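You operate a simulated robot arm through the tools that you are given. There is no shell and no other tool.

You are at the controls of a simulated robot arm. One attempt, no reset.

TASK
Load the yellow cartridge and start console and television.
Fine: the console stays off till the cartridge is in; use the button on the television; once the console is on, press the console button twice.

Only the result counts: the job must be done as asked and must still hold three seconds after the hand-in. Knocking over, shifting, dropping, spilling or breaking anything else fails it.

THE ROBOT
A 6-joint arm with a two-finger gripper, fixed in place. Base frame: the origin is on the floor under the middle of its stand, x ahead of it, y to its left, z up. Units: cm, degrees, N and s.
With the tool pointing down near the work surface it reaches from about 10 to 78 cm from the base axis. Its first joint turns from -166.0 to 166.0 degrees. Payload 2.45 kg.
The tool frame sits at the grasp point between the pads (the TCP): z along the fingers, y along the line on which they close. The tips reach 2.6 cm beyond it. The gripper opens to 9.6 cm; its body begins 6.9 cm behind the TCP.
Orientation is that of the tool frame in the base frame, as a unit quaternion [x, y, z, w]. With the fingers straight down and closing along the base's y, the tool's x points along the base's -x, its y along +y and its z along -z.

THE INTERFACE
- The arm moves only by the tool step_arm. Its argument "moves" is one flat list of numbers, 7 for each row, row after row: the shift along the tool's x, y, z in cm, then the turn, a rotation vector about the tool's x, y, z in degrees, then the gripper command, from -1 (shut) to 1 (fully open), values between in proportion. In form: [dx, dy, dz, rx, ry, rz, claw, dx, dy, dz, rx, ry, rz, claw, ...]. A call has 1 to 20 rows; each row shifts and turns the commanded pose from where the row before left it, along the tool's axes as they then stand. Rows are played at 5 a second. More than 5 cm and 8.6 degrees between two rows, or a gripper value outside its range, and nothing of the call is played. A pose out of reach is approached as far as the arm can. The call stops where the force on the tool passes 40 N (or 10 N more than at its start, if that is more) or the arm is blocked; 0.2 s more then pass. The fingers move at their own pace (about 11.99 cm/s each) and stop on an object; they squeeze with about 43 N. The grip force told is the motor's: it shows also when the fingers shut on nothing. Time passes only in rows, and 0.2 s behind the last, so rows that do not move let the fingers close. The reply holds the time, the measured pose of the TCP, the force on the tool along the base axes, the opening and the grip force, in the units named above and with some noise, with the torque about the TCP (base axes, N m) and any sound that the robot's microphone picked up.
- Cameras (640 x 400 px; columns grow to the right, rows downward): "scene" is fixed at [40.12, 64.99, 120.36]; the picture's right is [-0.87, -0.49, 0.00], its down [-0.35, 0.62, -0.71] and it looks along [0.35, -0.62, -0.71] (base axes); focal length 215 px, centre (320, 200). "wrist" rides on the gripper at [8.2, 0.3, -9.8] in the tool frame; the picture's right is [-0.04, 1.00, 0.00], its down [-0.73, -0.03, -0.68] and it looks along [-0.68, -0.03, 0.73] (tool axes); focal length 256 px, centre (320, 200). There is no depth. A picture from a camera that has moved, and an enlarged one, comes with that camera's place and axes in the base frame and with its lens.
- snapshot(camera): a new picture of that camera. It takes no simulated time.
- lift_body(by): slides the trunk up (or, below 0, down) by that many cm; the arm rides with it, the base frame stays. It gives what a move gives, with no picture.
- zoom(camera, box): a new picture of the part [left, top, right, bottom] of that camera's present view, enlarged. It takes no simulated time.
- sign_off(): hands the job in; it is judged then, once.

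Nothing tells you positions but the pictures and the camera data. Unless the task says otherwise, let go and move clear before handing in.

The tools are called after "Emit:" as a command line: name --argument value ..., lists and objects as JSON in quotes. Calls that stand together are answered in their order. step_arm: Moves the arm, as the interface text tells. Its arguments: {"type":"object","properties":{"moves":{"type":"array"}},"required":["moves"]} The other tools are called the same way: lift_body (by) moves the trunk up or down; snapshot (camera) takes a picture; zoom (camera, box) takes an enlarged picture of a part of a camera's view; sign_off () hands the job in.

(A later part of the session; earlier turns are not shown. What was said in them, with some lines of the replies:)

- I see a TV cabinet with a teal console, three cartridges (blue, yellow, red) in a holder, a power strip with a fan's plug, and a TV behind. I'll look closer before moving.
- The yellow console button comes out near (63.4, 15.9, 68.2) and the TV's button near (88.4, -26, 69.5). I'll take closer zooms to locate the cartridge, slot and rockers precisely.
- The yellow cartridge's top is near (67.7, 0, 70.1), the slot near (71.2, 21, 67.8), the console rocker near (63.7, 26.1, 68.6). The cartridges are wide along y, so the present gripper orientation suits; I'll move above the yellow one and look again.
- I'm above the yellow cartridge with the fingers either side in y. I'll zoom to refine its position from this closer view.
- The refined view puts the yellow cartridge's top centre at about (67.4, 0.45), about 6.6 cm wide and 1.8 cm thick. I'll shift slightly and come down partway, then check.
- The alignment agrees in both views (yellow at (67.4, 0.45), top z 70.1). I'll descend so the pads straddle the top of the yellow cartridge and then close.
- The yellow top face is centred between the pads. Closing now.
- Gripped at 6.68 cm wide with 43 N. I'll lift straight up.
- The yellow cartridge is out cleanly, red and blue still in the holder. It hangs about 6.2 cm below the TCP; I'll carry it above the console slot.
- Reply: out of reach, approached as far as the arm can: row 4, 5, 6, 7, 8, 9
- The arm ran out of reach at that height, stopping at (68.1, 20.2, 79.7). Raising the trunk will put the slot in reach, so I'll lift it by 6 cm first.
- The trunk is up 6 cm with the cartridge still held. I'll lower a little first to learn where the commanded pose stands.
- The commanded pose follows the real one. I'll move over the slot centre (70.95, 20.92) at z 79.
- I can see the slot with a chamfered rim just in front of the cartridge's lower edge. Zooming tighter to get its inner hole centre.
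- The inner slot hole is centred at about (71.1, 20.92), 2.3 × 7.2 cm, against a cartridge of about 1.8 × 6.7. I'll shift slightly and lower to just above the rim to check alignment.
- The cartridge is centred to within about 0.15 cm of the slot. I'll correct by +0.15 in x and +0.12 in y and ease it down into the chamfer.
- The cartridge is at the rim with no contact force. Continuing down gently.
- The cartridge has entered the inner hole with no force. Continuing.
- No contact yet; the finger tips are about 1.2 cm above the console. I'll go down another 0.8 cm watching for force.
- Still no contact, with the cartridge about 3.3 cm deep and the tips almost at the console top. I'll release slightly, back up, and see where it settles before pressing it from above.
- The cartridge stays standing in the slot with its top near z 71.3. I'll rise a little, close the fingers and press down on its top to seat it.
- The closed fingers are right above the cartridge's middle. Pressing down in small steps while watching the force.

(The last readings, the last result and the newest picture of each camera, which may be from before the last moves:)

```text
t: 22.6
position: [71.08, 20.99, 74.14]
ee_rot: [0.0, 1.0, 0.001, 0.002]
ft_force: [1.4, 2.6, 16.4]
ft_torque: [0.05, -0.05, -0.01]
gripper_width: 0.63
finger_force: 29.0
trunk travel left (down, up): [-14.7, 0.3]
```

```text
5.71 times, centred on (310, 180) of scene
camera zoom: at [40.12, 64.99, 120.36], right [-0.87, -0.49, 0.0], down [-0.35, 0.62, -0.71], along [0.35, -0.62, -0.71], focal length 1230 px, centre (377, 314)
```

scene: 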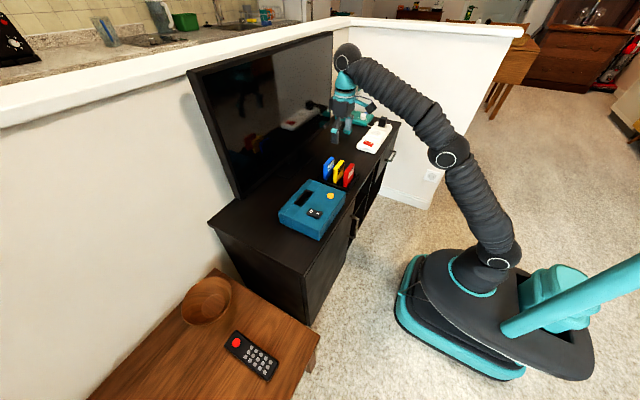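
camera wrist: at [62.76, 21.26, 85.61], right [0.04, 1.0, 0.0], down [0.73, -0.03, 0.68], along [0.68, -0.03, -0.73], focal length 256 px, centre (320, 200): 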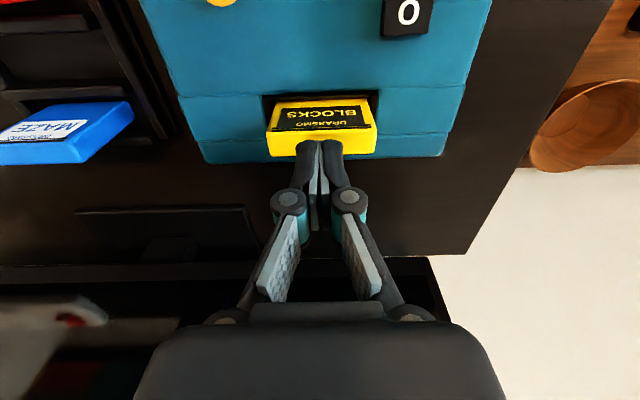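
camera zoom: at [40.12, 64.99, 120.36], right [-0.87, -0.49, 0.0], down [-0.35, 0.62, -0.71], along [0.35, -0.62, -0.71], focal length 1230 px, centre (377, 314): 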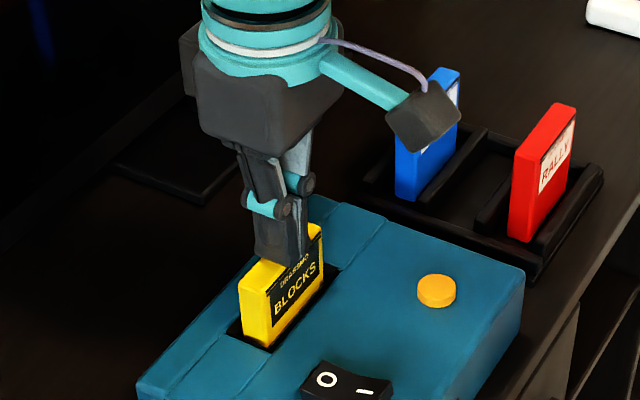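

Contact: 16 N upward with the tips on the cartridge top. I'll press a bit harder to see whether it seats further.

Emit:
step_arm --moves '[0, 0, 0.1, 0, 0, 0, -1, 0, 0, 0.1, 0, 0, 0, -1, 0, 0, 0.1, 0, 0, 0, -1, 0, 0, 0, 0, 0, 0, -1]'

Emit:
zoom --camera "scene" --box '[285, 145, 335, 215]'

```text
t: 23.5
position: [71.01, 20.95, 74.13]
ee_rot: [0.0, 1.0, 0.002, 0.006]
ft_force: [-0.3, 1.0, 14.2]
ft_torque: [0.01, 0.05, 0.01]
gripper_width: 0.59
finger_force: 28.2
trunk travel left (down, up): [-14.7, 0.3]
stopped in row 4: the force on the tool passed its limit at 41 N (the readings are from after the stop); the commanded pose is now the measured one
```

```text
5.71 times, centred on (310, 180) of scene
camera zoom: at [40.12, 64.99, 120.36], right [-0.87, -0.49, 0.0], down [-0.35, 0.62, -0.71], along [0.35, -0.62, -0.71], focal length 1230 px, centre (377, 314)
```

zoom: 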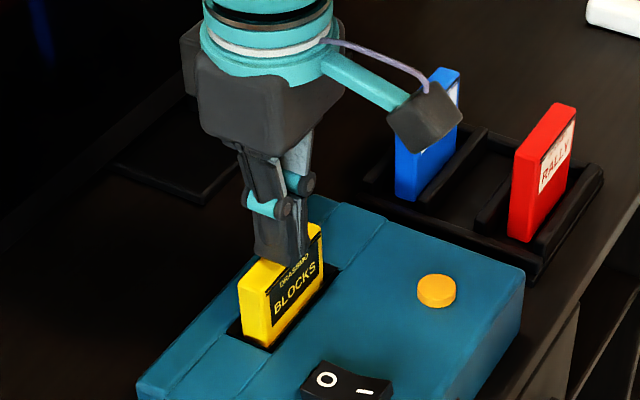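

It held firm at 41 N, so the cartridge sits on the slot floor. I'll rise clear and take a look at it and the rocker.

Emit:
step_arm --moves '[0, 0, -0.5, 0, 0, 0, -1, 0, 0, -1, 0, 0, 0, -1, 0, 0, -2, 0, 0, 0, -1, 1.5, 0, -1.5, 0, 0, 0, -1, 2, 1, 0, 0, 0, 0, -1, 2, 1.5, 0, 0, 0, 0, -1, 2, 1.5, 0, 0, 0, 0, -1, 1.3, 1, 0, 0, 0, 0, -1, 0, 0, 0, 0, 0, 0, -1]'

Emit:
snapshot --camera "wrist"

Emit:
zoom --camera "scene" --box '[275, 165, 355, 245]'

```text
t: 25.5
position: [62.29, 25.97, 78.89]
ee_rot: [0.0, 1.0, 0.0, 0.003]
ft_force: [-0.4, -0.4, 0.0]
ft_torque: [0.03, 0.04, 0.01]
gripper_width: 0.02
finger_force: 28.9
trunk travel left (down, up): [-14.7, 0.3]
```

```text
taken
camera wrist: at [53.87, 26.2, 88.67], right [0.04, 1.0, 0.0], down [0.73, -0.03, 0.68], along [0.68, -0.03, -0.73], focal length 256 px, centre (320, 200)
```

wrist: 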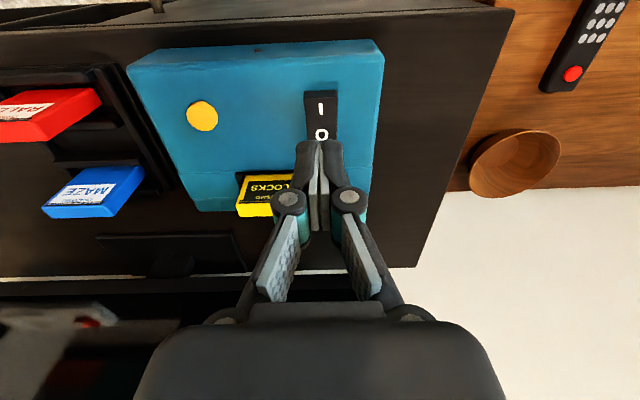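

```text
5.00 times, centred on (315, 205) of scene
camera zoom: at [40.12, 64.99, 120.36], right [-0.87, -0.49, 0.0], down [-0.35, 0.62, -0.71], along [0.35, -0.62, -0.71], focal length 1076 px, centre (345, 175)
```

zoom: 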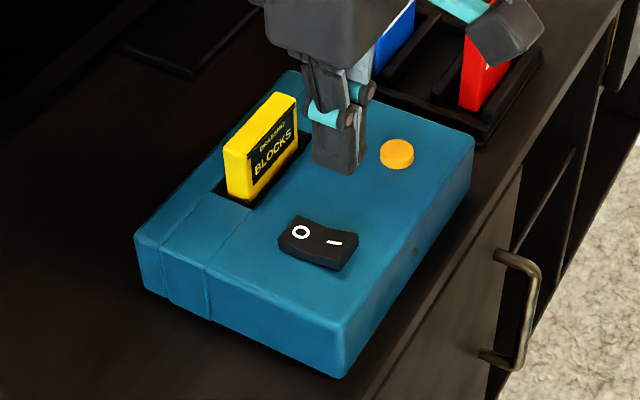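

The cartridge stands upright in the slot. I'll zoom in on the rocker from the wrist and scene cameras.

Emit:
zoom --camera "wrist" --box '[270, 70, 370, 150]'

Emit:
zoom --camera "scene" --box '[300, 195, 330, 225]'

Emit:
zoom --camera "wrist" --box '[120, 20, 400, 220]'

```text
5.00 times, centred on (320, 110) of wrist
camera zoom: at [53.87, 26.2, 88.67], right [0.04, 1.0, 0.0], down [0.73, -0.03, 0.68], along [0.68, -0.03, -0.73], focal length 1280 px, centre (320, 650)
```

zoom: 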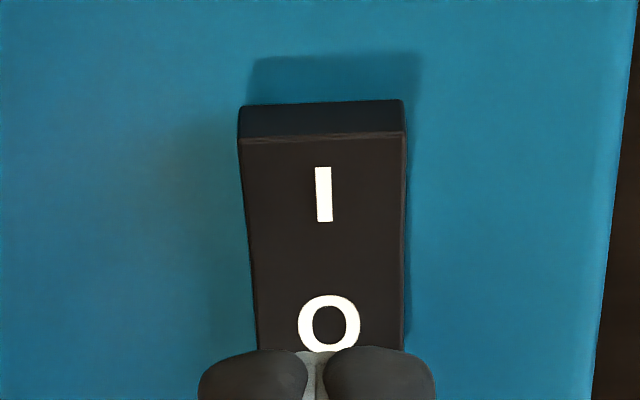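

```text
13.33 times, centred on (315, 210) of scene
camera zoom: at [40.12, 64.99, 120.36], right [-0.87, -0.49, 0.0], down [-0.35, 0.62, -0.71], along [0.35, -0.62, -0.71], focal length 2871 px, centre (387, 67)
```

zoom: 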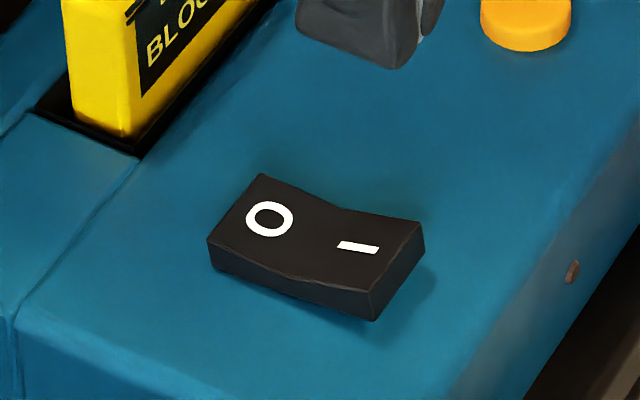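

```text
2.00 times, centred on (260, 120) of wrist
camera zoom: at [53.87, 26.2, 88.67], right [0.04, 1.0, 0.0], down [0.73, -0.03, 0.68], along [0.68, -0.03, -0.73], focal length 512 px, centre (440, 360)
```

zoom: 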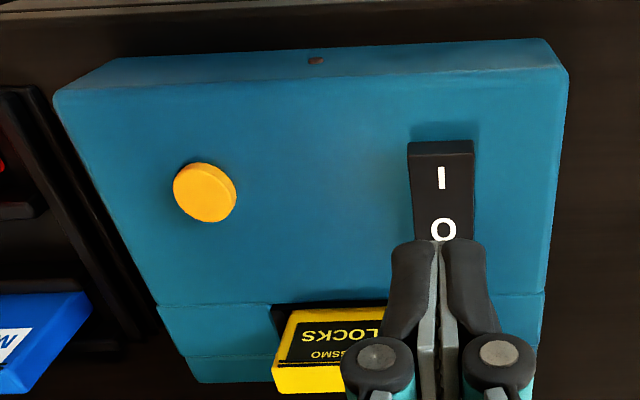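

The rocker's I end (near side, x≈62) is raised, so the console is off. I'll come down over the I end and press it.

Emit:
step_arm --moves '[0.4, -0.08, 2, 0, 0, 0, -1, 0, 0, 2, 0, 0, 0, -1, 0, 0, 1.5, 0, 0, 0, -1, 0, 0, 0.5, 0, 0, 0, -1, 0, 0, 0, 0, 0, 0, -1]'

Emit:
zoom --camera "scene" --box '[290, 175, 340, 225]'

Emit:
zoom --camera "wrist" --box '[220, 70, 420, 210]'

```text
t: 26.7
position: [61.95, 25.74, 72.81]
ee_rot: [0.0, 1.0, 0.001, 0.003]
ft_force: [-0.4, -0.4, 0.9]
ft_torque: [-0.01, -0.04, 0.0]
gripper_width: 0.0
finger_force: 28.1
trunk travel left (down, up): [-14.7, 0.3]
```

```text
8.00 times, centred on (315, 200) of scene
camera zoom: at [40.12, 64.99, 120.36], right [-0.87, -0.49, 0.0], down [-0.35, 0.62, -0.71], along [0.35, -0.62, -0.71], focal length 1722 px, centre (360, 200)
```

zoom: 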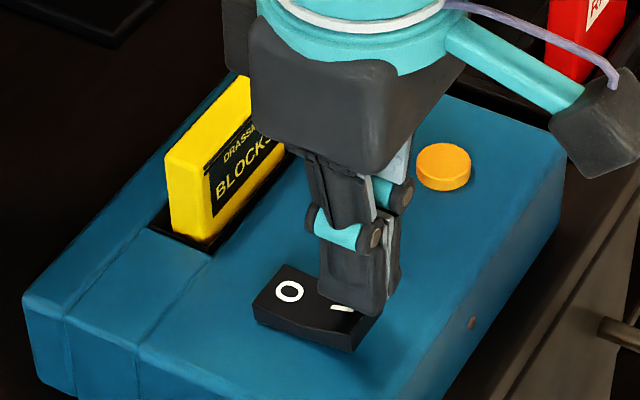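

```text
2.86 times, centred on (320, 140) of wrist
camera zoom: at [53.51, 26.15, 82.6], right [0.04, 1.0, 0.0], down [0.73, -0.03, 0.68], along [0.68, -0.03, -0.73], focal length 731 px, centre (320, 371)
```

zoom: 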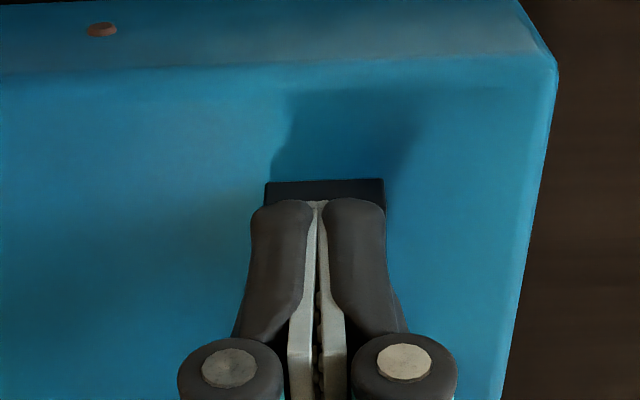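

The tips are directly above the I end. Pressing down slowly.

Emit:
step_arm --moves '[0, 0, 0.3, 0, 0, 0, -1, 0, 0, 0.3, 0, 0, 0, -1, 0, 0, 0.2, 0, 0, 0, -1, 0, 0, 0.2, 0, 0, 0, -1, 0, 0, 0.2, 0, 0, 0, -1, 0, 0, 0, 0, 0, 0, -1]'

Emit:
zoom --camera "scene" --box '[290, 175, 340, 225]'

```text
t: 28.1
position: [61.86, 25.89, 71.67]
ee_rot: [0.0, 1.0, 0.001, 0.004]
ft_force: [-0.6, -0.2, 2.2]
ft_torque: [-0.02, 0.0, -0.03]
gripper_width: 0.0
finger_force: 28.8
trunk travel left (down, up): [-14.7, 0.3]
```

```text
8.00 times, centred on (315, 200) of scene
camera zoom: at [40.12, 64.99, 120.36], right [-0.87, -0.49, 0.0], down [-0.35, 0.62, -0.71], along [0.35, -0.62, -0.71], focal length 1722 px, centre (360, 200)
```

zoom: 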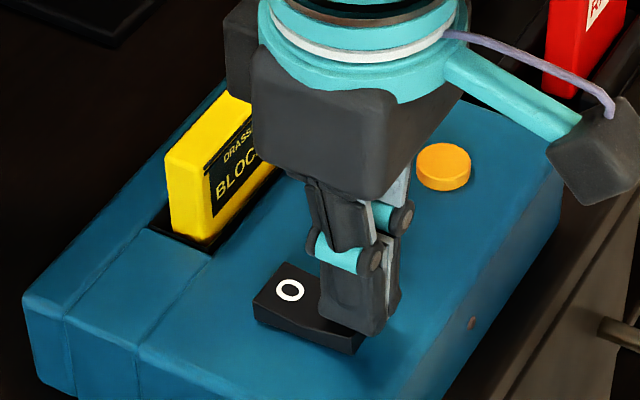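

Just touching (2 N). Continuing the press.

Emit:
step_arm --moves '[0, 0, 0.15, 0, 0, 0, -1, 0, 0, 0.15, 0, 0, 0, -1, 0, 0, 0.15, 0, 0, 0, -1, 0, 0, 0.15, 0, 0, 0, -1, 0, 0, 0, 0, 0, 0, -1]'

Emit:
zoom --camera "scene" --box '[290, 175, 340, 225]'

```text
t: 29.3
position: [61.92, 25.89, 71.42]
ee_rot: [0.0, 1.0, 0.002, 0.006]
ft_force: [2.4, 1.4, 25.8]
ft_torque: [0.01, -0.36, 0.06]
gripper_width: 0.6
finger_force: 28.5
trunk travel left (down, up): [-14.7, 0.3]
```

```text
8.00 times, centred on (315, 200) of scene
camera zoom: at [40.12, 64.99, 120.36], right [-0.87, -0.49, 0.0], down [-0.35, 0.62, -0.71], along [0.35, -0.62, -0.71], focal length 1722 px, centre (360, 200)
```

zoom: 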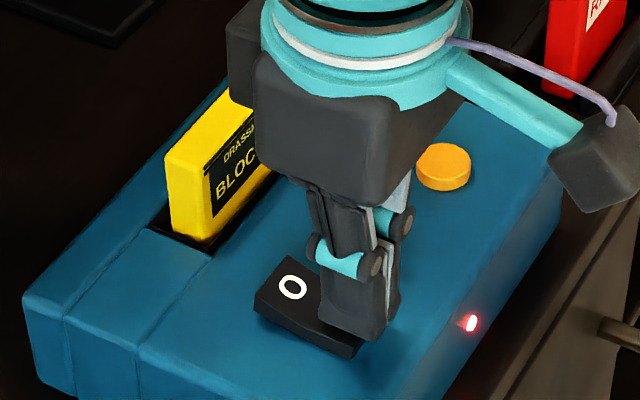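

The console's red LED has lit and the rocker has tipped over: the console is on. I'll rise straight up and move over to the yellow button.

Emit:
step_arm --moves '[0, 0, -0.5, 0, 0, 0, -1, 0, 0, -1.5, 0, 0, 0, -1, 0, 0, -2, 0, 0, 0, -1, -0.2, -2.4, -1, 0, 0, 0, -1, -0.2, -2.4, 0, 0, 0, 0, -1, -0.2, -2.4, 0, 0, 0, 0, -1, -0.2, -2.5, 0, 0, 0, 0, -1, 0, 0, 0, 0, 0, 0, -1]'

Emit:
snapshot --camera "wrist"

Emit:
zoom --camera "scene" --box '[280, 165, 350, 235]'

```text
t: 31.1
position: [62.71, 16.18, 76.01]
ee_rot: [0.0, 1.0, 0.002, 0.004]
ft_force: [0.5, 0.6, 0.2]
ft_torque: [-0.03, -0.03, 0.0]
gripper_width: 0.0
finger_force: 28.7
trunk travel left (down, up): [-14.7, 0.3]
```

```text
taken
camera wrist: at [54.28, 16.43, 85.83], right [0.04, 1.0, 0.0], down [0.73, -0.03, 0.68], along [0.68, -0.03, -0.73], focal length 256 px, centre (320, 200)
```

wrist: 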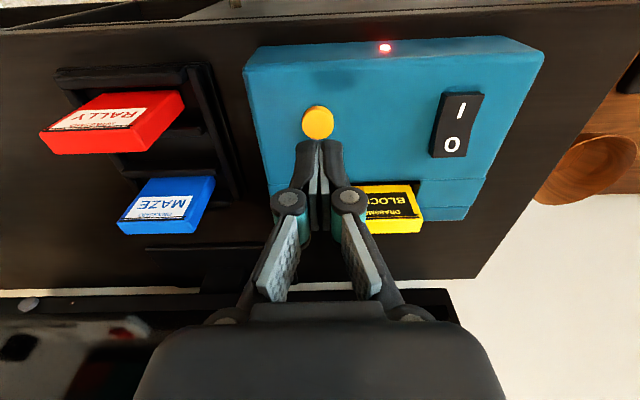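

```text
5.71 times, centred on (315, 200) of scene
camera zoom: at [40.12, 64.99, 120.36], right [-0.87, -0.49, 0.0], down [-0.35, 0.62, -0.71], along [0.35, -0.62, -0.71], focal length 1230 px, centre (349, 200)
```

zoom: 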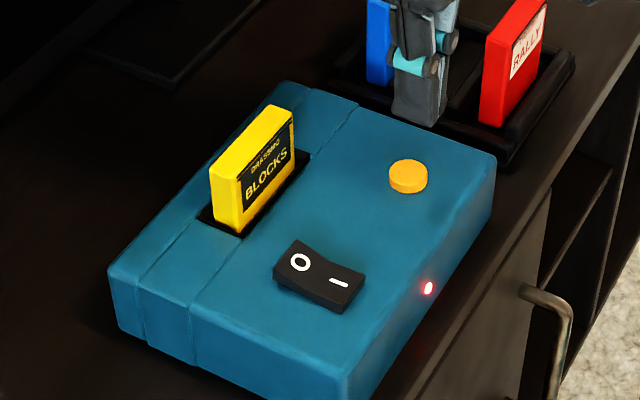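

LED stays lit. The yellow button is at about (62.6, 15.9); I'll align and come down close above it.

Emit:
step_arm --moves '[0.1, -0.25, 1.5, 0, 0, 0, -1, 0, 0, 1.5, 0, 0, 0, -1, 0, 0, 0.6, 0, 0, 0, -1, 0, 0, 0, 0, 0, 0, -1]'

Emit:
zoom --camera "scene" --box '[310, 165, 350, 205]'

Emit:
zoom --camera "wrist" --box '[220, 70, 420, 210]'

```text
t: 32.1
position: [62.58, 15.97, 72.52]
ee_rot: [0.0, 1.0, 0.001, 0.005]
ft_force: [-0.7, 0.9, 0.4]
ft_torque: [-0.02, 0.02, -0.03]
gripper_width: 0.02
finger_force: 28.8
trunk travel left (down, up): [-14.7, 0.3]
```

```text
10.00 times, centred on (330, 185) of scene
camera zoom: at [40.12, 64.99, 120.36], right [-0.87, -0.49, 0.0], down [-0.35, 0.62, -0.71], along [0.35, -0.62, -0.71], focal length 2153 px, centre (220, 350)
```

zoom: 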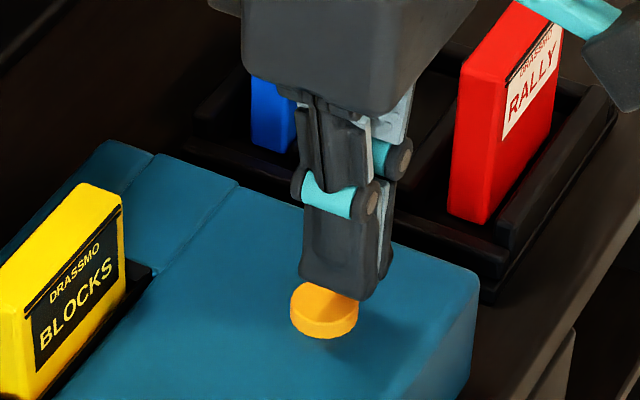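

```text
2.86 times, centred on (320, 140) of wrist
camera zoom: at [54.16, 16.2, 82.19], right [0.04, 1.0, 0.0], down [0.73, -0.03, 0.68], along [0.68, -0.03, -0.73], focal length 731 px, centre (320, 371)
```

zoom: 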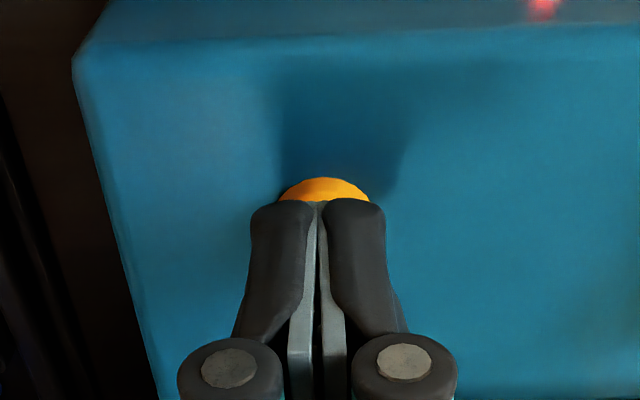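

Well aligned. Now the first press, in small steps.

Emit:
step_arm --moves '[0, 0, 0.3, 0, 0, 0, -1, 0, 0, 0.3, 0, 0, 0, -1, 0, 0, 0.2, 0, 0, 0, -1, 0, 0, 0, 0, 0, 0, -1]'

```text
t: 33.1
position: [62.62, 15.92, 71.61]
ee_rot: [-0.001, 1.0, 0.0, 0.004]
ft_force: [0.3, 0.9, -0.6]
ft_torque: [0.02, 0.05, 0.0]
gripper_width: 0.0
finger_force: 28.9
trunk travel left (down, up): [-14.7, 0.3]
```

Emit:
step_arm --moves '[0, 0, 0.15, 0, 0, 0, -1, 0, 0, 0.15, 0, 0, 0, -1, 0, 0, 0, 0, 0, 0, -1]'

Emit:
zoom --camera "scene" --box '[310, 165, 350, 205]'

```text
t: 33.9
position: [62.56, 15.99, 71.31]
ee_rot: [-0.001, 1.0, 0.0, 0.004]
ft_force: [0.5, 0.0, 0.1]
ft_torque: [0.01, -0.01, 0.01]
gripper_width: 0.01
finger_force: 28.3
trunk travel left (down, up): [-14.7, 0.3]
```

```text
10.00 times, centred on (330, 185) of scene
camera zoom: at [40.12, 64.99, 120.36], right [-0.87, -0.49, 0.0], down [-0.35, 0.62, -0.71], along [0.35, -0.62, -0.71], focal length 2153 px, centre (220, 350)
```

zoom: 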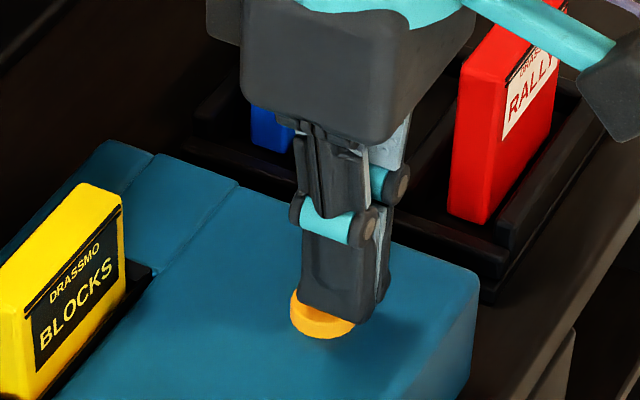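

Almost touching. Continuing in 0.1 cm steps.

Emit:
step_arm --moves '[0, 0, 0.1, 0, 0, 0, -1, 0, 0, 0.1, 0, 0, 0, -1, 0, 0, 0.1, 0, 0, 0, -1, 0, 0, 0, 0, 0, 0, -1]'

Emit:
zoom --camera "scene" --box '[310, 165, 350, 205]'

```text
t: 34.9
position: [62.59, 16.02, 70.97]
ee_rot: [0.001, 1.0, 0.001, 0.004]
ft_force: [-0.6, 0.6, 0.4]
ft_torque: [0.01, 0.01, -0.02]
gripper_width: 0.0
finger_force: 28.5
trunk travel left (down, up): [-14.7, 0.3]
```

```text
10.00 times, centred on (330, 185) of scene
camera zoom: at [40.12, 64.99, 120.36], right [-0.87, -0.49, 0.0], down [-0.35, 0.62, -0.71], along [0.35, -0.62, -0.71], focal length 2153 px, centre (220, 350)
```

zoom: 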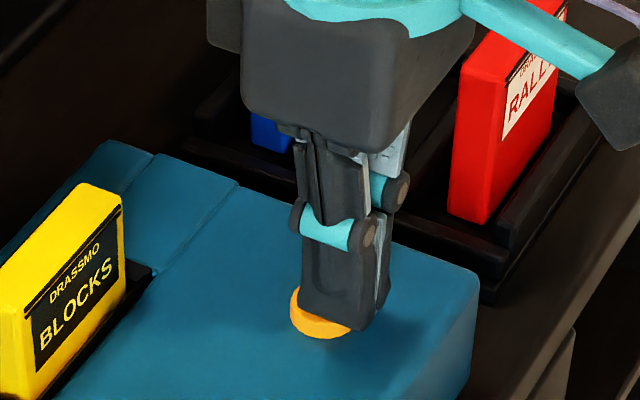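

Emit:
step_arm --moves '[0, 0, 0.1, 0, 0, 0, -1, 0, 0, 0.1, 0, 0, 0, -1, 0, 0, 0, 0, 0, 0, -1]'

Emit:
zoom --camera "scene" --box '[310, 165, 350, 205]'

```text
t: 35.7
position: [62.7, 15.94, 70.9]
ee_rot: [0.0, 1.0, 0.0, 0.004]
ft_force: [-0.9, 1.2, 0.9]
ft_torque: [-0.02, -0.01, -0.03]
gripper_width: 0.6
finger_force: 28.5
trunk travel left (down, up): [-14.7, 0.3]
heard: click
```

```text
10.00 times, centred on (330, 185) of scene
camera zoom: at [40.12, 64.99, 120.36], right [-0.87, -0.49, 0.0], down [-0.35, 0.62, -0.71], along [0.35, -0.62, -0.71], focal length 2153 px, centre (220, 350)
```

zoom: 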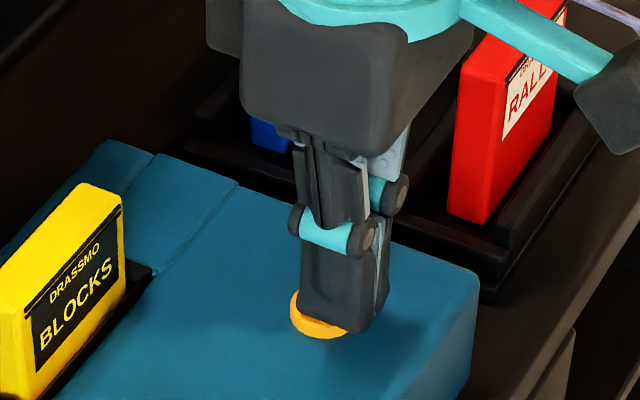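

A click: first press registered. Now I'll release fully and check the button is up.

Emit:
step_arm --moves '[0, 0, -0.4, 0, 0, 0, -1, 0, 0, -0.6, 0, 0, 0, -1, 0, 0, -0.4, 0, 0, 0, -1, 0, 0, 0, 0, 0, 0, -1, 0, 0, 0, 0, 0, 0, -1]'

Emit:
zoom --camera "scene" --box '[310, 165, 350, 205]'

Emit:
snapshot --camera "scene"

```text
t: 36.9
position: [62.72, 15.85, 72.19]
ee_rot: [0.0, 1.0, 0.001, 0.003]
ft_force: [-0.4, -0.6, 0.5]
ft_torque: [-0.04, 0.0, 0.0]
gripper_width: 0.0
finger_force: 29.0
trunk travel left (down, up): [-14.7, 0.3]
```

```text
10.00 times, centred on (330, 185) of scene
camera zoom: at [40.12, 64.99, 120.36], right [-0.87, -0.49, 0.0], down [-0.35, 0.62, -0.71], along [0.35, -0.62, -0.71], focal length 2153 px, centre (220, 350)
```

zoom: 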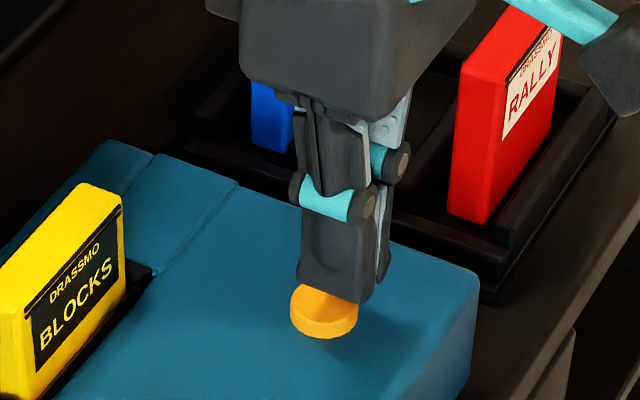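

```text
taken
```

scene: 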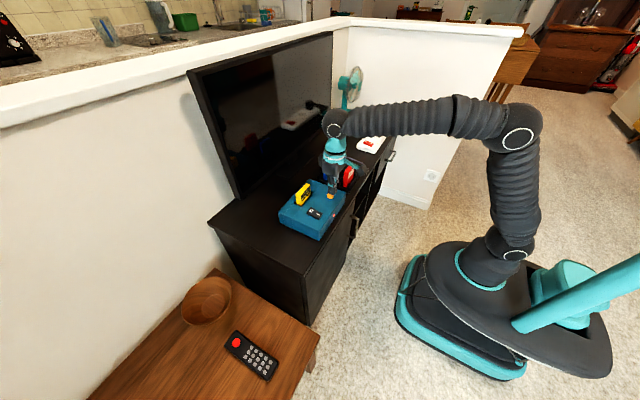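

The button sprang back up. Now the second press, the same way.

Emit:
step_arm --moves '[0, 0, 0.4, 0, 0, 0, -1, 0, 0, 0.4, 0, 0, 0, -1, 0, 0, 0.3, 0, 0, 0, -1, 0, 0, 0.1, 0, 0, 0, -1, 0, 0, 0.1, 0, 0, 0, -1, 0, 0, 0.1, 0, 0, 0, -1, 0, 0, 0, 0, 0, 0, -1]'

```text
t: 38.5
position: [62.63, 16.03, 70.81]
ee_rot: [0.0, 1.0, 0.0, 0.004]
ft_force: [-0.3, -0.1, 0.7]
ft_torque: [-0.01, 0.04, -0.03]
gripper_width: 0.58
finger_force: 28.7
trunk travel left (down, up): [-14.7, 0.3]
heard: click
```

Second click heard. I'll rise clear and check the console's state.

Emit:
step_arm --moves '[0, 0, -0.4, 0, 0, 0, -1, 0, 0, -1.6, 0, 0, 0, -1, 0, 0, -2.5, 0, 0, 0, -1, 0, 0, -3, 0, 0, 0, -1, 0, 0, -3, 0, 0, 0, -1, 0, 0, -2.5, 0, 0, 0, -1, 0, 0, 0, 0, 0, 0, -1]'

Emit:
zoom --camera "scene" --box '[275, 165, 355, 245]'

Emit:
snapshot --camera "wrist"

Emit:
zoom --camera "scene" --box '[180, 20, 400, 200]'

```text
t: 40.1
position: [62.5, 15.83, 83.94]
ee_rot: [0.0, 1.0, 0.001, 0.004]
ft_force: [0.4, 0.0, 0.1]
ft_torque: [0.05, 0.02, 0.01]
gripper_width: 0.01
finger_force: 28.5
trunk travel left (down, up): [-14.7, 0.3]
```

```text
5.00 times, centred on (315, 205) of scene
camera zoom: at [40.12, 64.99, 120.36], right [-0.87, -0.49, 0.0], down [-0.35, 0.62, -0.71], along [0.35, -0.62, -0.71], focal length 1076 px, centre (345, 175)
```

zoom: 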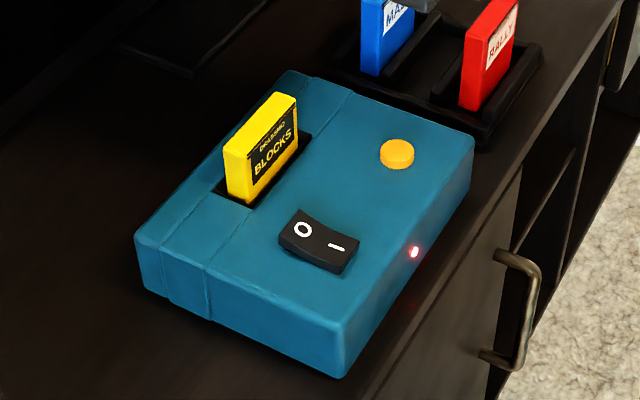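

```text
taken
camera wrist: at [54.06, 16.16, 93.63], right [0.04, 1.0, 0.0], down [0.73, -0.03, 0.68], along [0.68, -0.03, -0.73], focal length 256 px, centre (320, 200)
```

wrist: 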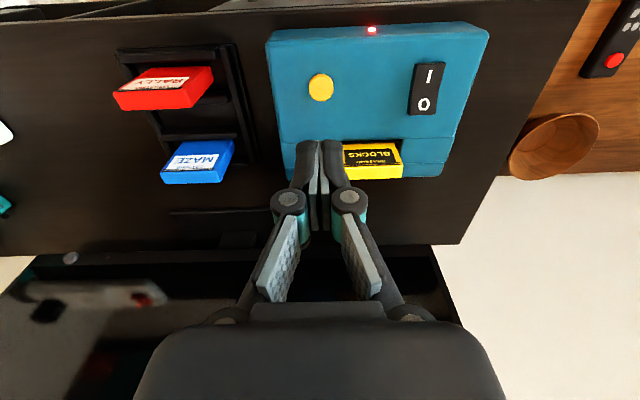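

```text
2.22 times, centred on (290, 110) of scene
camera zoom: at [40.12, 64.99, 120.36], right [-0.87, -0.49, 0.0], down [-0.35, 0.62, -0.71], along [0.35, -0.62, -0.71], focal length 478 px, centre (387, 400)
```

zoom: 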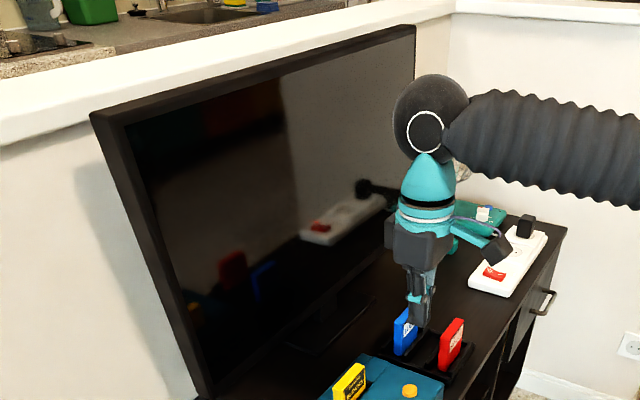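

Console LED is on, cartridge in, button up. Now I'll travel at height across to the television's button side.

Emit:
step_arm --moves '[0.2, -3, 0, 0, 0, 0, -1, 0.2, -3, 0, 0, 0, 0, -1, 0.2, -3, 0, 0, 0, 0, -1, 0.2, -3, 0, 0, 0, 0, -1, 0.2, -3, 0, 0, 0, 0, -1, 0.2, -3, 0, 0, 0, 0, -1, 0.2, -3, 0, 0, 0, 0, -1, 0.2, -3, 0, 0, 0, 0, -1, 0.2, -3, 0, 0, 0, 0, -1, 0.2, -3, 0, 0, 0, 0, -1, 0.2, -3, 0, 0, 0, 0, -1, 0.2, -3, 0, 0, 0, 0, -1, 0.1, -3, 0, 0, 0, 0, -1, 0, -2.8, 0, 0, 0, 0, -1, 0, 0, 0, 0, 0, 0, -1]'

Emit:
snapshot --camera "wrist"

Emit:
zoom --camera "wrist" --box '[230, 180, 480, 330]'

Emit:
snapshot --camera "scene"

```text
t: 43.3
position: [59.97, -25.8, 83.76]
ee_rot: [0.0, 1.0, 0.002, 0.003]
ft_force: [-0.4, 0.3, 1.0]
ft_torque: [-0.04, -0.01, -0.01]
gripper_width: 0.01
finger_force: 28.1
trunk travel left (down, up): [-14.7, 0.3]
```

```text
taken
camera wrist: at [51.53, -25.65, 93.51], right [0.04, 1.0, 0.0], down [0.73, -0.03, 0.68], along [0.68, -0.03, -0.73], focal length 256 px, centre (320, 200)
```

wrist: 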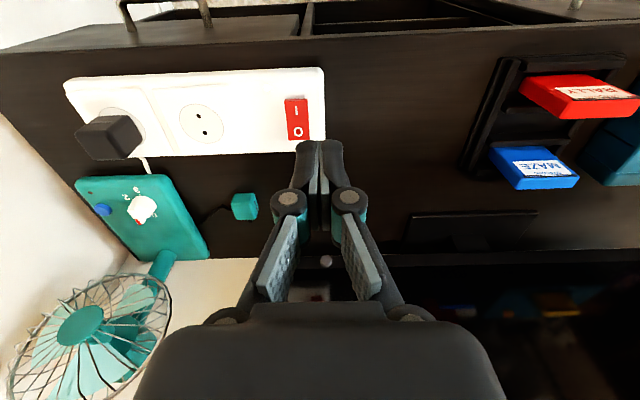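

```text
2.56 times, centred on (355, 255) of wrist
camera zoom: at [51.53, -25.65, 93.51], right [0.04, 1.0, 0.0], down [0.73, -0.03, 0.68], along [0.68, -0.03, -0.73], focal length 655 px, centre (230, 59)
```

zoom: 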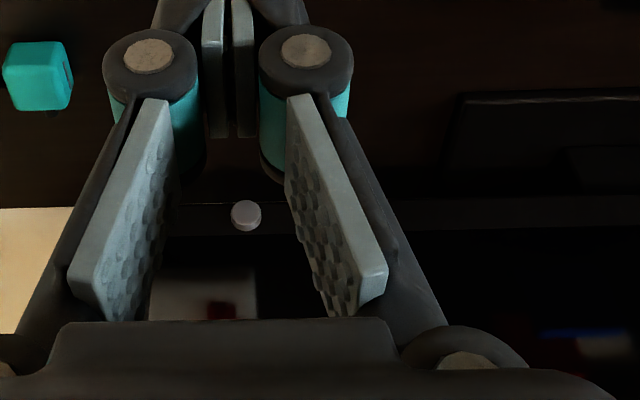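

```text
taken
```

scene: 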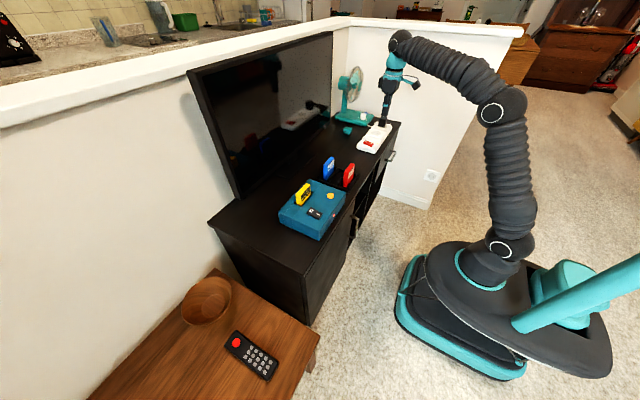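

The TV button is at about (87.9, -26.2, 69.4), facing the robot. I'll tilt the tool forward by 50° here in free space, so it can reach in and push along +x.

Emit:
step_arm --moves '[0, 0, 0, 0, -8.4, 0, -1, 0, 0, 0, 0, -8.4, 0, -1, 0, 0, 0, 0, -8.4, 0, -1, 0, 0, 0, 0, -8.4, 0, -1, 0, 0, 0, 0, -8.4, 0, -1, 0, 0, 0, 0, -8, 0, -1, 0, 0, 0, 0, 0, 0, -1]'

Emit:
snapshot --camera "wrist"

Emit:
snapshot --camera "scene"

```text
t: 44.9
position: [60.05, -25.84, 83.68]
ee_rot: [0.001, 0.904, 0.001, 0.427]
ft_force: [0.0, -0.3, -0.4]
ft_torque: [-0.02, -0.03, -0.01]
gripper_width: 0.0
finger_force: 28.8
trunk travel left (down, up): [-14.7, 0.3]
```

```text
taken
camera wrist: at [47.02, -25.6, 83.69], right [0.03, 1.0, 0.03], down [-0.06, -0.03, 1.0], along [1.0, -0.03, 0.06], focal length 256 px, centre (320, 200)
```

wrist: 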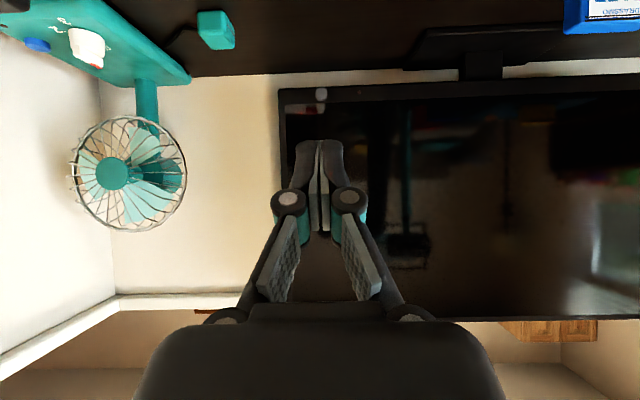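

```text
taken
```

scene: 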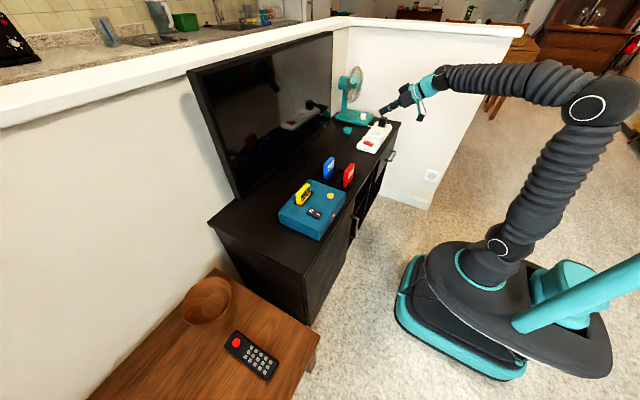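

Looking level at the TV, I get the button at y≈-26.25, z≈69.6. I'll advance partway along the approach line and look again.

Emit:
step_arm --moves '[-0.45, -0.05, 2.64, 0, 0, 0, -1, -0.45, -0.05, 2.64, 0, 0, 0, -1, -0.45, -0.05, 2.64, 0, 0, 0, -1, -0.45, -0.05, 2.64, 0, 0, 0, -1, -0.45, -0.05, 2.64, 0, 0, 0, -1, -0.45, -0.05, 2.64, 0, 0, 0, -1, 0, 0, 0, 0, 0, 0, -1]'

Emit:
snapshot --camera "wrist"

Emit:
zoom --camera "scene" --box '[300, 50, 420, 170]'

```text
t: 46.5
position: [74.12, -26.2, 75.72]
ee_rot: [0.001, 0.905, 0.001, 0.426]
ft_force: [0.3, 0.4, 0.0]
ft_torque: [0.0, -0.01, -0.02]
gripper_width: 0.0
finger_force: 28.3
trunk travel left (down, up): [-14.7, 0.3]
```

```text
taken
camera wrist: at [60.98, -25.89, 75.67], right [0.03, 1.0, 0.03], down [-0.06, -0.03, 1.0], along [1.0, -0.03, 0.05], focal length 256 px, centre (320, 200)
```

wrist: 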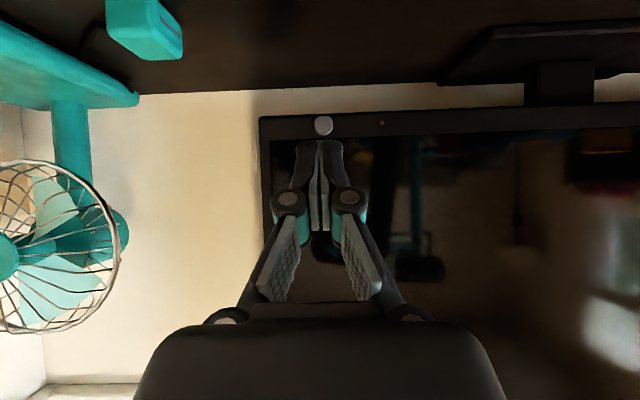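

```text
3.33 times, centred on (360, 110) of scene
camera zoom: at [40.12, 64.99, 120.36], right [-0.87, -0.49, 0.0], down [-0.35, 0.62, -0.71], along [0.35, -0.62, -0.71], focal length 718 px, centre (187, 500)
```

zoom: 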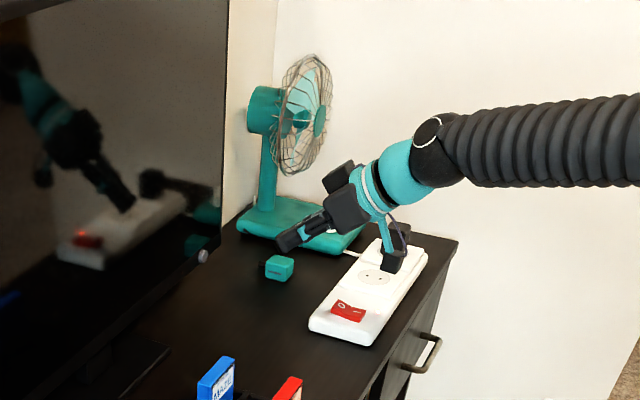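

Everything is clear; the button shows centred on the finger line. I'll advance to about 2 cm in front of it.

Emit:
step_arm --moves '[-0.287, 0.02, 1.745, 0, 0, 0, -1, -0.287, 0.02, 1.745, 0, 0, 0, -1, -0.287, 0.02, 1.745, 0, 0, 0, -1, -0.287, 0.02, 1.745, 0, 0, 0, -1, -0.287, 0.02, 1.745, 0, 0, 0, -1, -0.287, 0.02, 1.745, 0, 0, 0, -1, 0, 0, 0, 0, 0, 0, -1]'

Emit:
snapshot --camera "wrist"

Emit:
zoom --camera "wrist" --box '[270, 100, 390, 200]'

Emit:
zoom --camera "scene" --box '[310, 90, 400, 160]'

```text
t: 48.1
position: [83.13, -26.11, 70.37]
ee_rot: [0.0, 0.905, 0.001, 0.425]
ft_force: [-0.5, 0.8, 0.1]
ft_torque: [0.03, 0.01, 0.03]
gripper_width: 0.0
finger_force: 28.2
trunk travel left (down, up): [-14.7, 0.3]
```

```text
taken
camera wrist: at [70.17, -25.74, 70.28], right [0.03, 1.0, 0.03], down [-0.06, -0.03, 1.0], along [1.0, -0.03, 0.05], focal length 256 px, centre (320, 200)
```

wrist: 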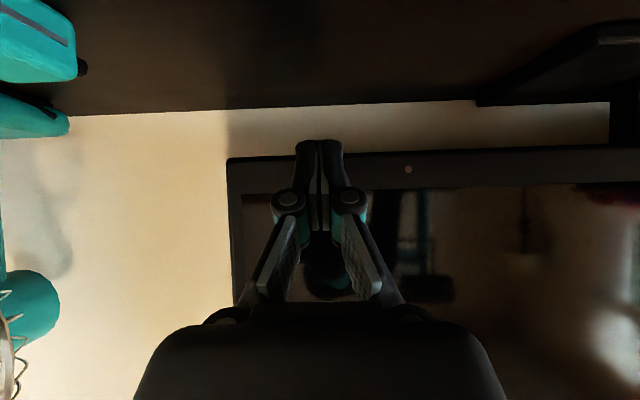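

```text
4.00 times, centred on (330, 150) of wrist
camera zoom: at [70.17, -25.74, 70.28], right [0.03, 1.0, 0.03], down [-0.06, -0.03, 1.0], along [1.0, -0.03, 0.05], focal length 1024 px, centre (280, 400)
```

zoom: 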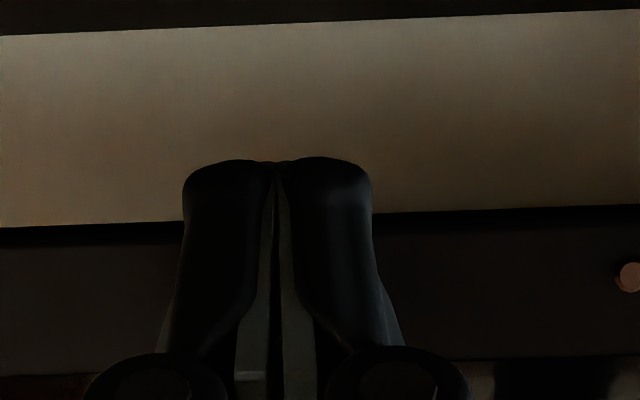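

```text
5.71 times, centred on (355, 125) of scene
camera zoom: at [40.12, 64.99, 120.36], right [-0.87, -0.49, 0.0], down [-0.35, 0.62, -0.71], along [0.35, -0.62, -0.71], focal length 1230 px, centre (120, 629)
```

zoom: 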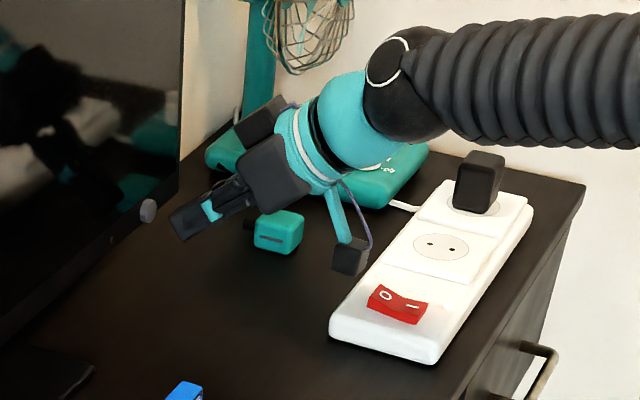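

The fingertip is about 2 cm short of the button, at the right height and side. I'll move in along +x gently.

Emit:
step_arm --moves '[-0.256, 0, 0.308, 0, 0, 0, -1, -0.256, 0, 0.308, 0, 0, 0, -1, -0.256, 0, 0.308, 0, 0, 0, -1, 0, 0, 0, 0, 0, 0, -1]'

Emit:
zoom --camera "scene" --box '[315, 100, 365, 150]'

Emit:
zoom --camera "wrist" --box '[220, 100, 440, 260]'

```text
t: 49.1
position: [84.42, -26.05, 70.36]
ee_rot: [0.0, 0.905, 0.001, 0.426]
ft_force: [-0.1, 0.6, 0.4]
ft_torque: [-0.01, 0.01, -0.03]
gripper_width: 0.0
finger_force: 28.4
trunk travel left (down, up): [-14.7, 0.3]
```

```text
8.00 times, centred on (340, 125) of scene
camera zoom: at [40.12, 64.99, 120.36], right [-0.87, -0.49, 0.0], down [-0.35, 0.62, -0.71], along [0.35, -0.62, -0.71], focal length 1722 px, centre (160, 800)
```

zoom: 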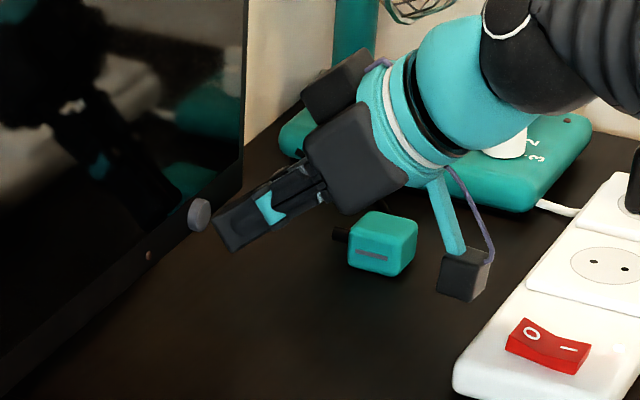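

```text
2.50 times, centred on (330, 180) of wrist
camera zoom: at [71.39, -25.76, 70.32], right [0.03, 1.0, 0.03], down [-0.06, -0.03, 1.0], along [1.0, -0.03, 0.05], focal length 640 px, centre (295, 250)
```

zoom: 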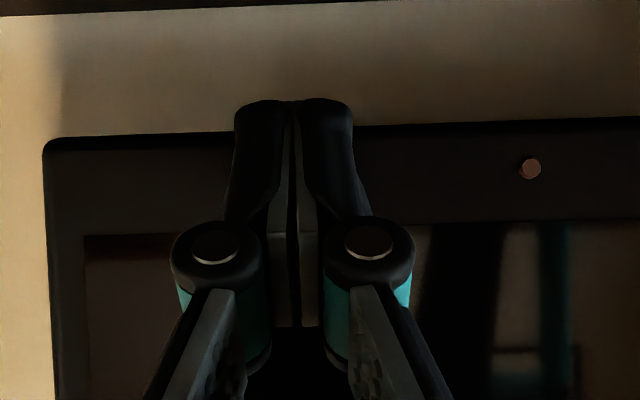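

Still about 1.5 cm short. I'll lower by 0.2 cm and continue toward the button in small steps.

Emit:
step_arm --moves '[0.154, -0.1, 0.128, 0, 0, 0, -1, -0.16, 0, 0.192, 0, 0, 0, -1, -0.16, 0, 0.192, 0, 0, 0, -1, -0.16, 0, 0.192, 0, 0, 0, -1, -0.128, 0, 0.154, 0, 0, 0, -1, 0, 0, 0, 0, 0, 0, -1]'

Emit:
zoom --camera "scene" --box '[320, 105, 350, 135]'

```text
t: 50.5
position: [85.27, -26.06, 70.09]
ee_rot: [0.001, 0.905, 0.001, 0.426]
ft_force: [-0.9, 0.7, 0.9]
ft_torque: [0.01, 0.03, -0.01]
gripper_width: 0.58
finger_force: 29.2
trunk travel left (down, up): [-14.7, 0.3]
heard: click
```

```text
13.33 times, centred on (335, 120) of scene
camera zoom: at [40.12, 64.99, 120.36], right [-0.87, -0.49, 0.0], down [-0.35, 0.62, -0.71], along [0.35, -0.62, -0.71], focal length 2871 px, centre (120, 1267)
```

zoom: 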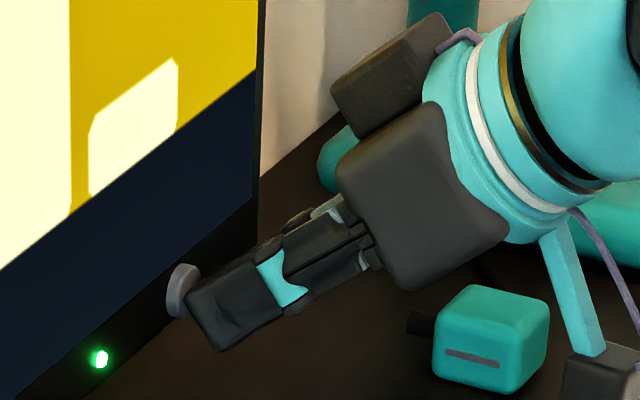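

Click: the television lit up with a green LED and a yellow picture. I'll back straight off from the button along -x, then up.

Emit:
step_arm --moves '[0.192, 0, -0.231, 0, 0, 0, -1, 0.32, 0, -0.385, 0, 0, 0, -1, 0.64, 0, -0.77, 0, 0, 0, -1, 0.96, 0, -1.15, 0, 0, 0, -1, 0.3, 0, -2, 0, 0, 0, -1, 0.3, 0, -2, 0, 0, 0, -1, 0.3, 0, -2.5, 0, 0, 0, -1, 0.3, 0, -2.5, 0, 0, 0, -1, 0.3, 0, -2.5, 0, 0, 0, -1, 0.3, 0, -2.5, 0, 0, 0, -1, 0, 0, 0, 0, 0, 0, -1]'

Emit:
snapshot --camera "scene"

Emit:
zoom --camera "scene" --box '[180, 20, 400, 200]'

Emit:
snapshot --camera "wrist"

```text
t: 52.9
position: [70.01, -26.13, 77.83]
ee_rot: [0.001, 0.905, 0.0, 0.425]
ft_force: [-0.1, -1.3, -1.0]
ft_torque: [-0.01, 0.02, 0.0]
gripper_width: 0.0
finger_force: 28.0
trunk travel left (down, up): [-14.7, 0.3]
```

```text
taken
```

scene: 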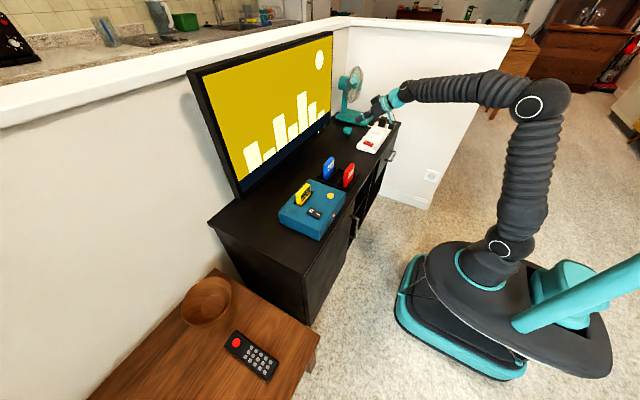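

```text
2.22 times, centred on (290, 110) of scene
camera zoom: at [40.12, 64.99, 120.36], right [-0.87, -0.49, 0.0], down [-0.35, 0.62, -0.71], along [0.35, -0.62, -0.71], focal length 478 px, centre (387, 400)
```

zoom: 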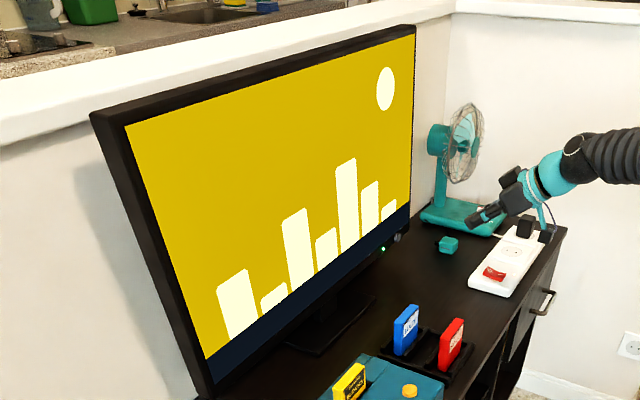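

```text
taken
camera wrist: at [57.02, -25.85, 77.73], right [0.03, 1.0, 0.03], down [-0.06, -0.03, 1.0], along [1.0, -0.03, 0.05], focal length 256 px, centre (320, 200)
```

wrist: 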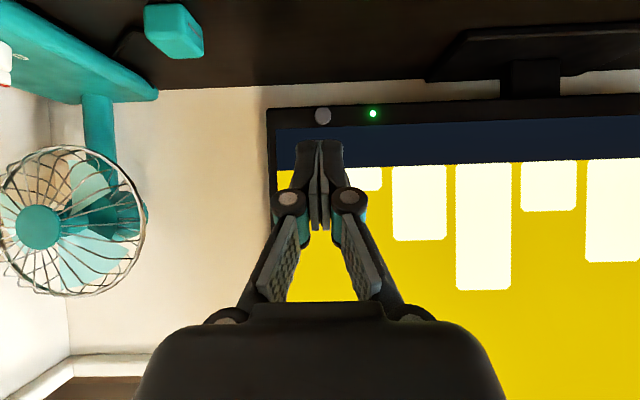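

The TV shows the blocks game in yellow with its green LED lit. I'll retract clear and do a final check of the console and the rest.

Emit:
step_arm --moves '[0, 0, -2.5, 0, 0, 0, -1, 0, 0, -2.5, 0, 0, 0, -1, 0, 0, -2.5, 0, 0, 0, -1, 0, 0, -2.5, 0, 0, 0, -1, 0, 0, -2.5, 0, 0, 0, -1, 0, 0, 0, 0, 0, 0, -1, 0, 0, 0, 0, 0, 0, -1, 0, 0, 0, 0, 0, 0, -1]'

Emit:
zoom --camera "scene" --box '[260, 130, 380, 250]'

Emit:
zoom --camera "scene" --box '[180, 20, 420, 200]'

```text
t: 54.7
position: [60.35, -26.14, 85.65]
ee_rot: [0.001, 0.905, 0.0, 0.426]
ft_force: [0.6, -0.1, -0.3]
ft_torque: [0.02, 0.02, 0.03]
gripper_width: 0.02
finger_force: 27.9
trunk travel left (down, up): [-14.7, 0.3]
```

```text
3.33 times, centred on (320, 190) of scene
camera zoom: at [40.12, 64.99, 120.36], right [-0.87, -0.49, 0.0], down [-0.35, 0.62, -0.71], along [0.35, -0.62, -0.71], focal length 718 px, centre (320, 233)
```

zoom: 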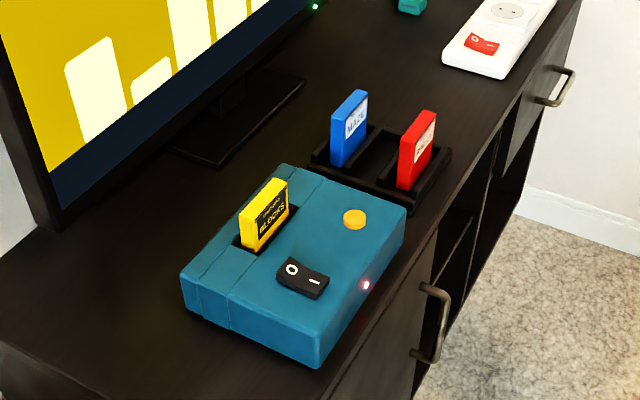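

```text
2.22 times, centred on (300, 110) of scene
camera zoom: at [40.12, 64.99, 120.36], right [-0.87, -0.49, 0.0], down [-0.35, 0.62, -0.71], along [0.35, -0.62, -0.71], focal length 478 px, centre (364, 400)
```

zoom: 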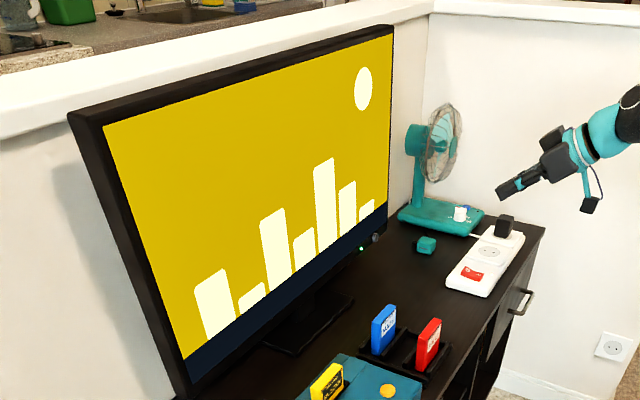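

The yellow cartridge is in the slot, the console LED is on and its button has been pressed twice. The TV is on and shows the game, nothing else has moved, and the arm is clear, so I'm handing in.

Emit:
sign_off

```text
The job is handed in.
```

The job is handed in. The yellow cartridge is loaded, and the console and television are both on; I haven't seen the judge's result.

- **Cartridge:** it stands upright in the console slot. It didn't move when I pressed it down with about 41 N, so I take it as seated.
- **Console:** I switched it on at its rocker only after the cartridge was in. Its red LED came on and stayed on.
- **Console button:** I then pressed the yellow button twice. I heard a click each time, and I saw it spring back between the two presses.
- **Television:** I turned it on with the button on its frame, not the remote. It clicked, its LED turned green, and the screen shows a yellow picture that I take to be the cartridge's game.

In the last pictures the red and blue cartridges, power strip and fan look undisturbed. The arm is clear of everything.
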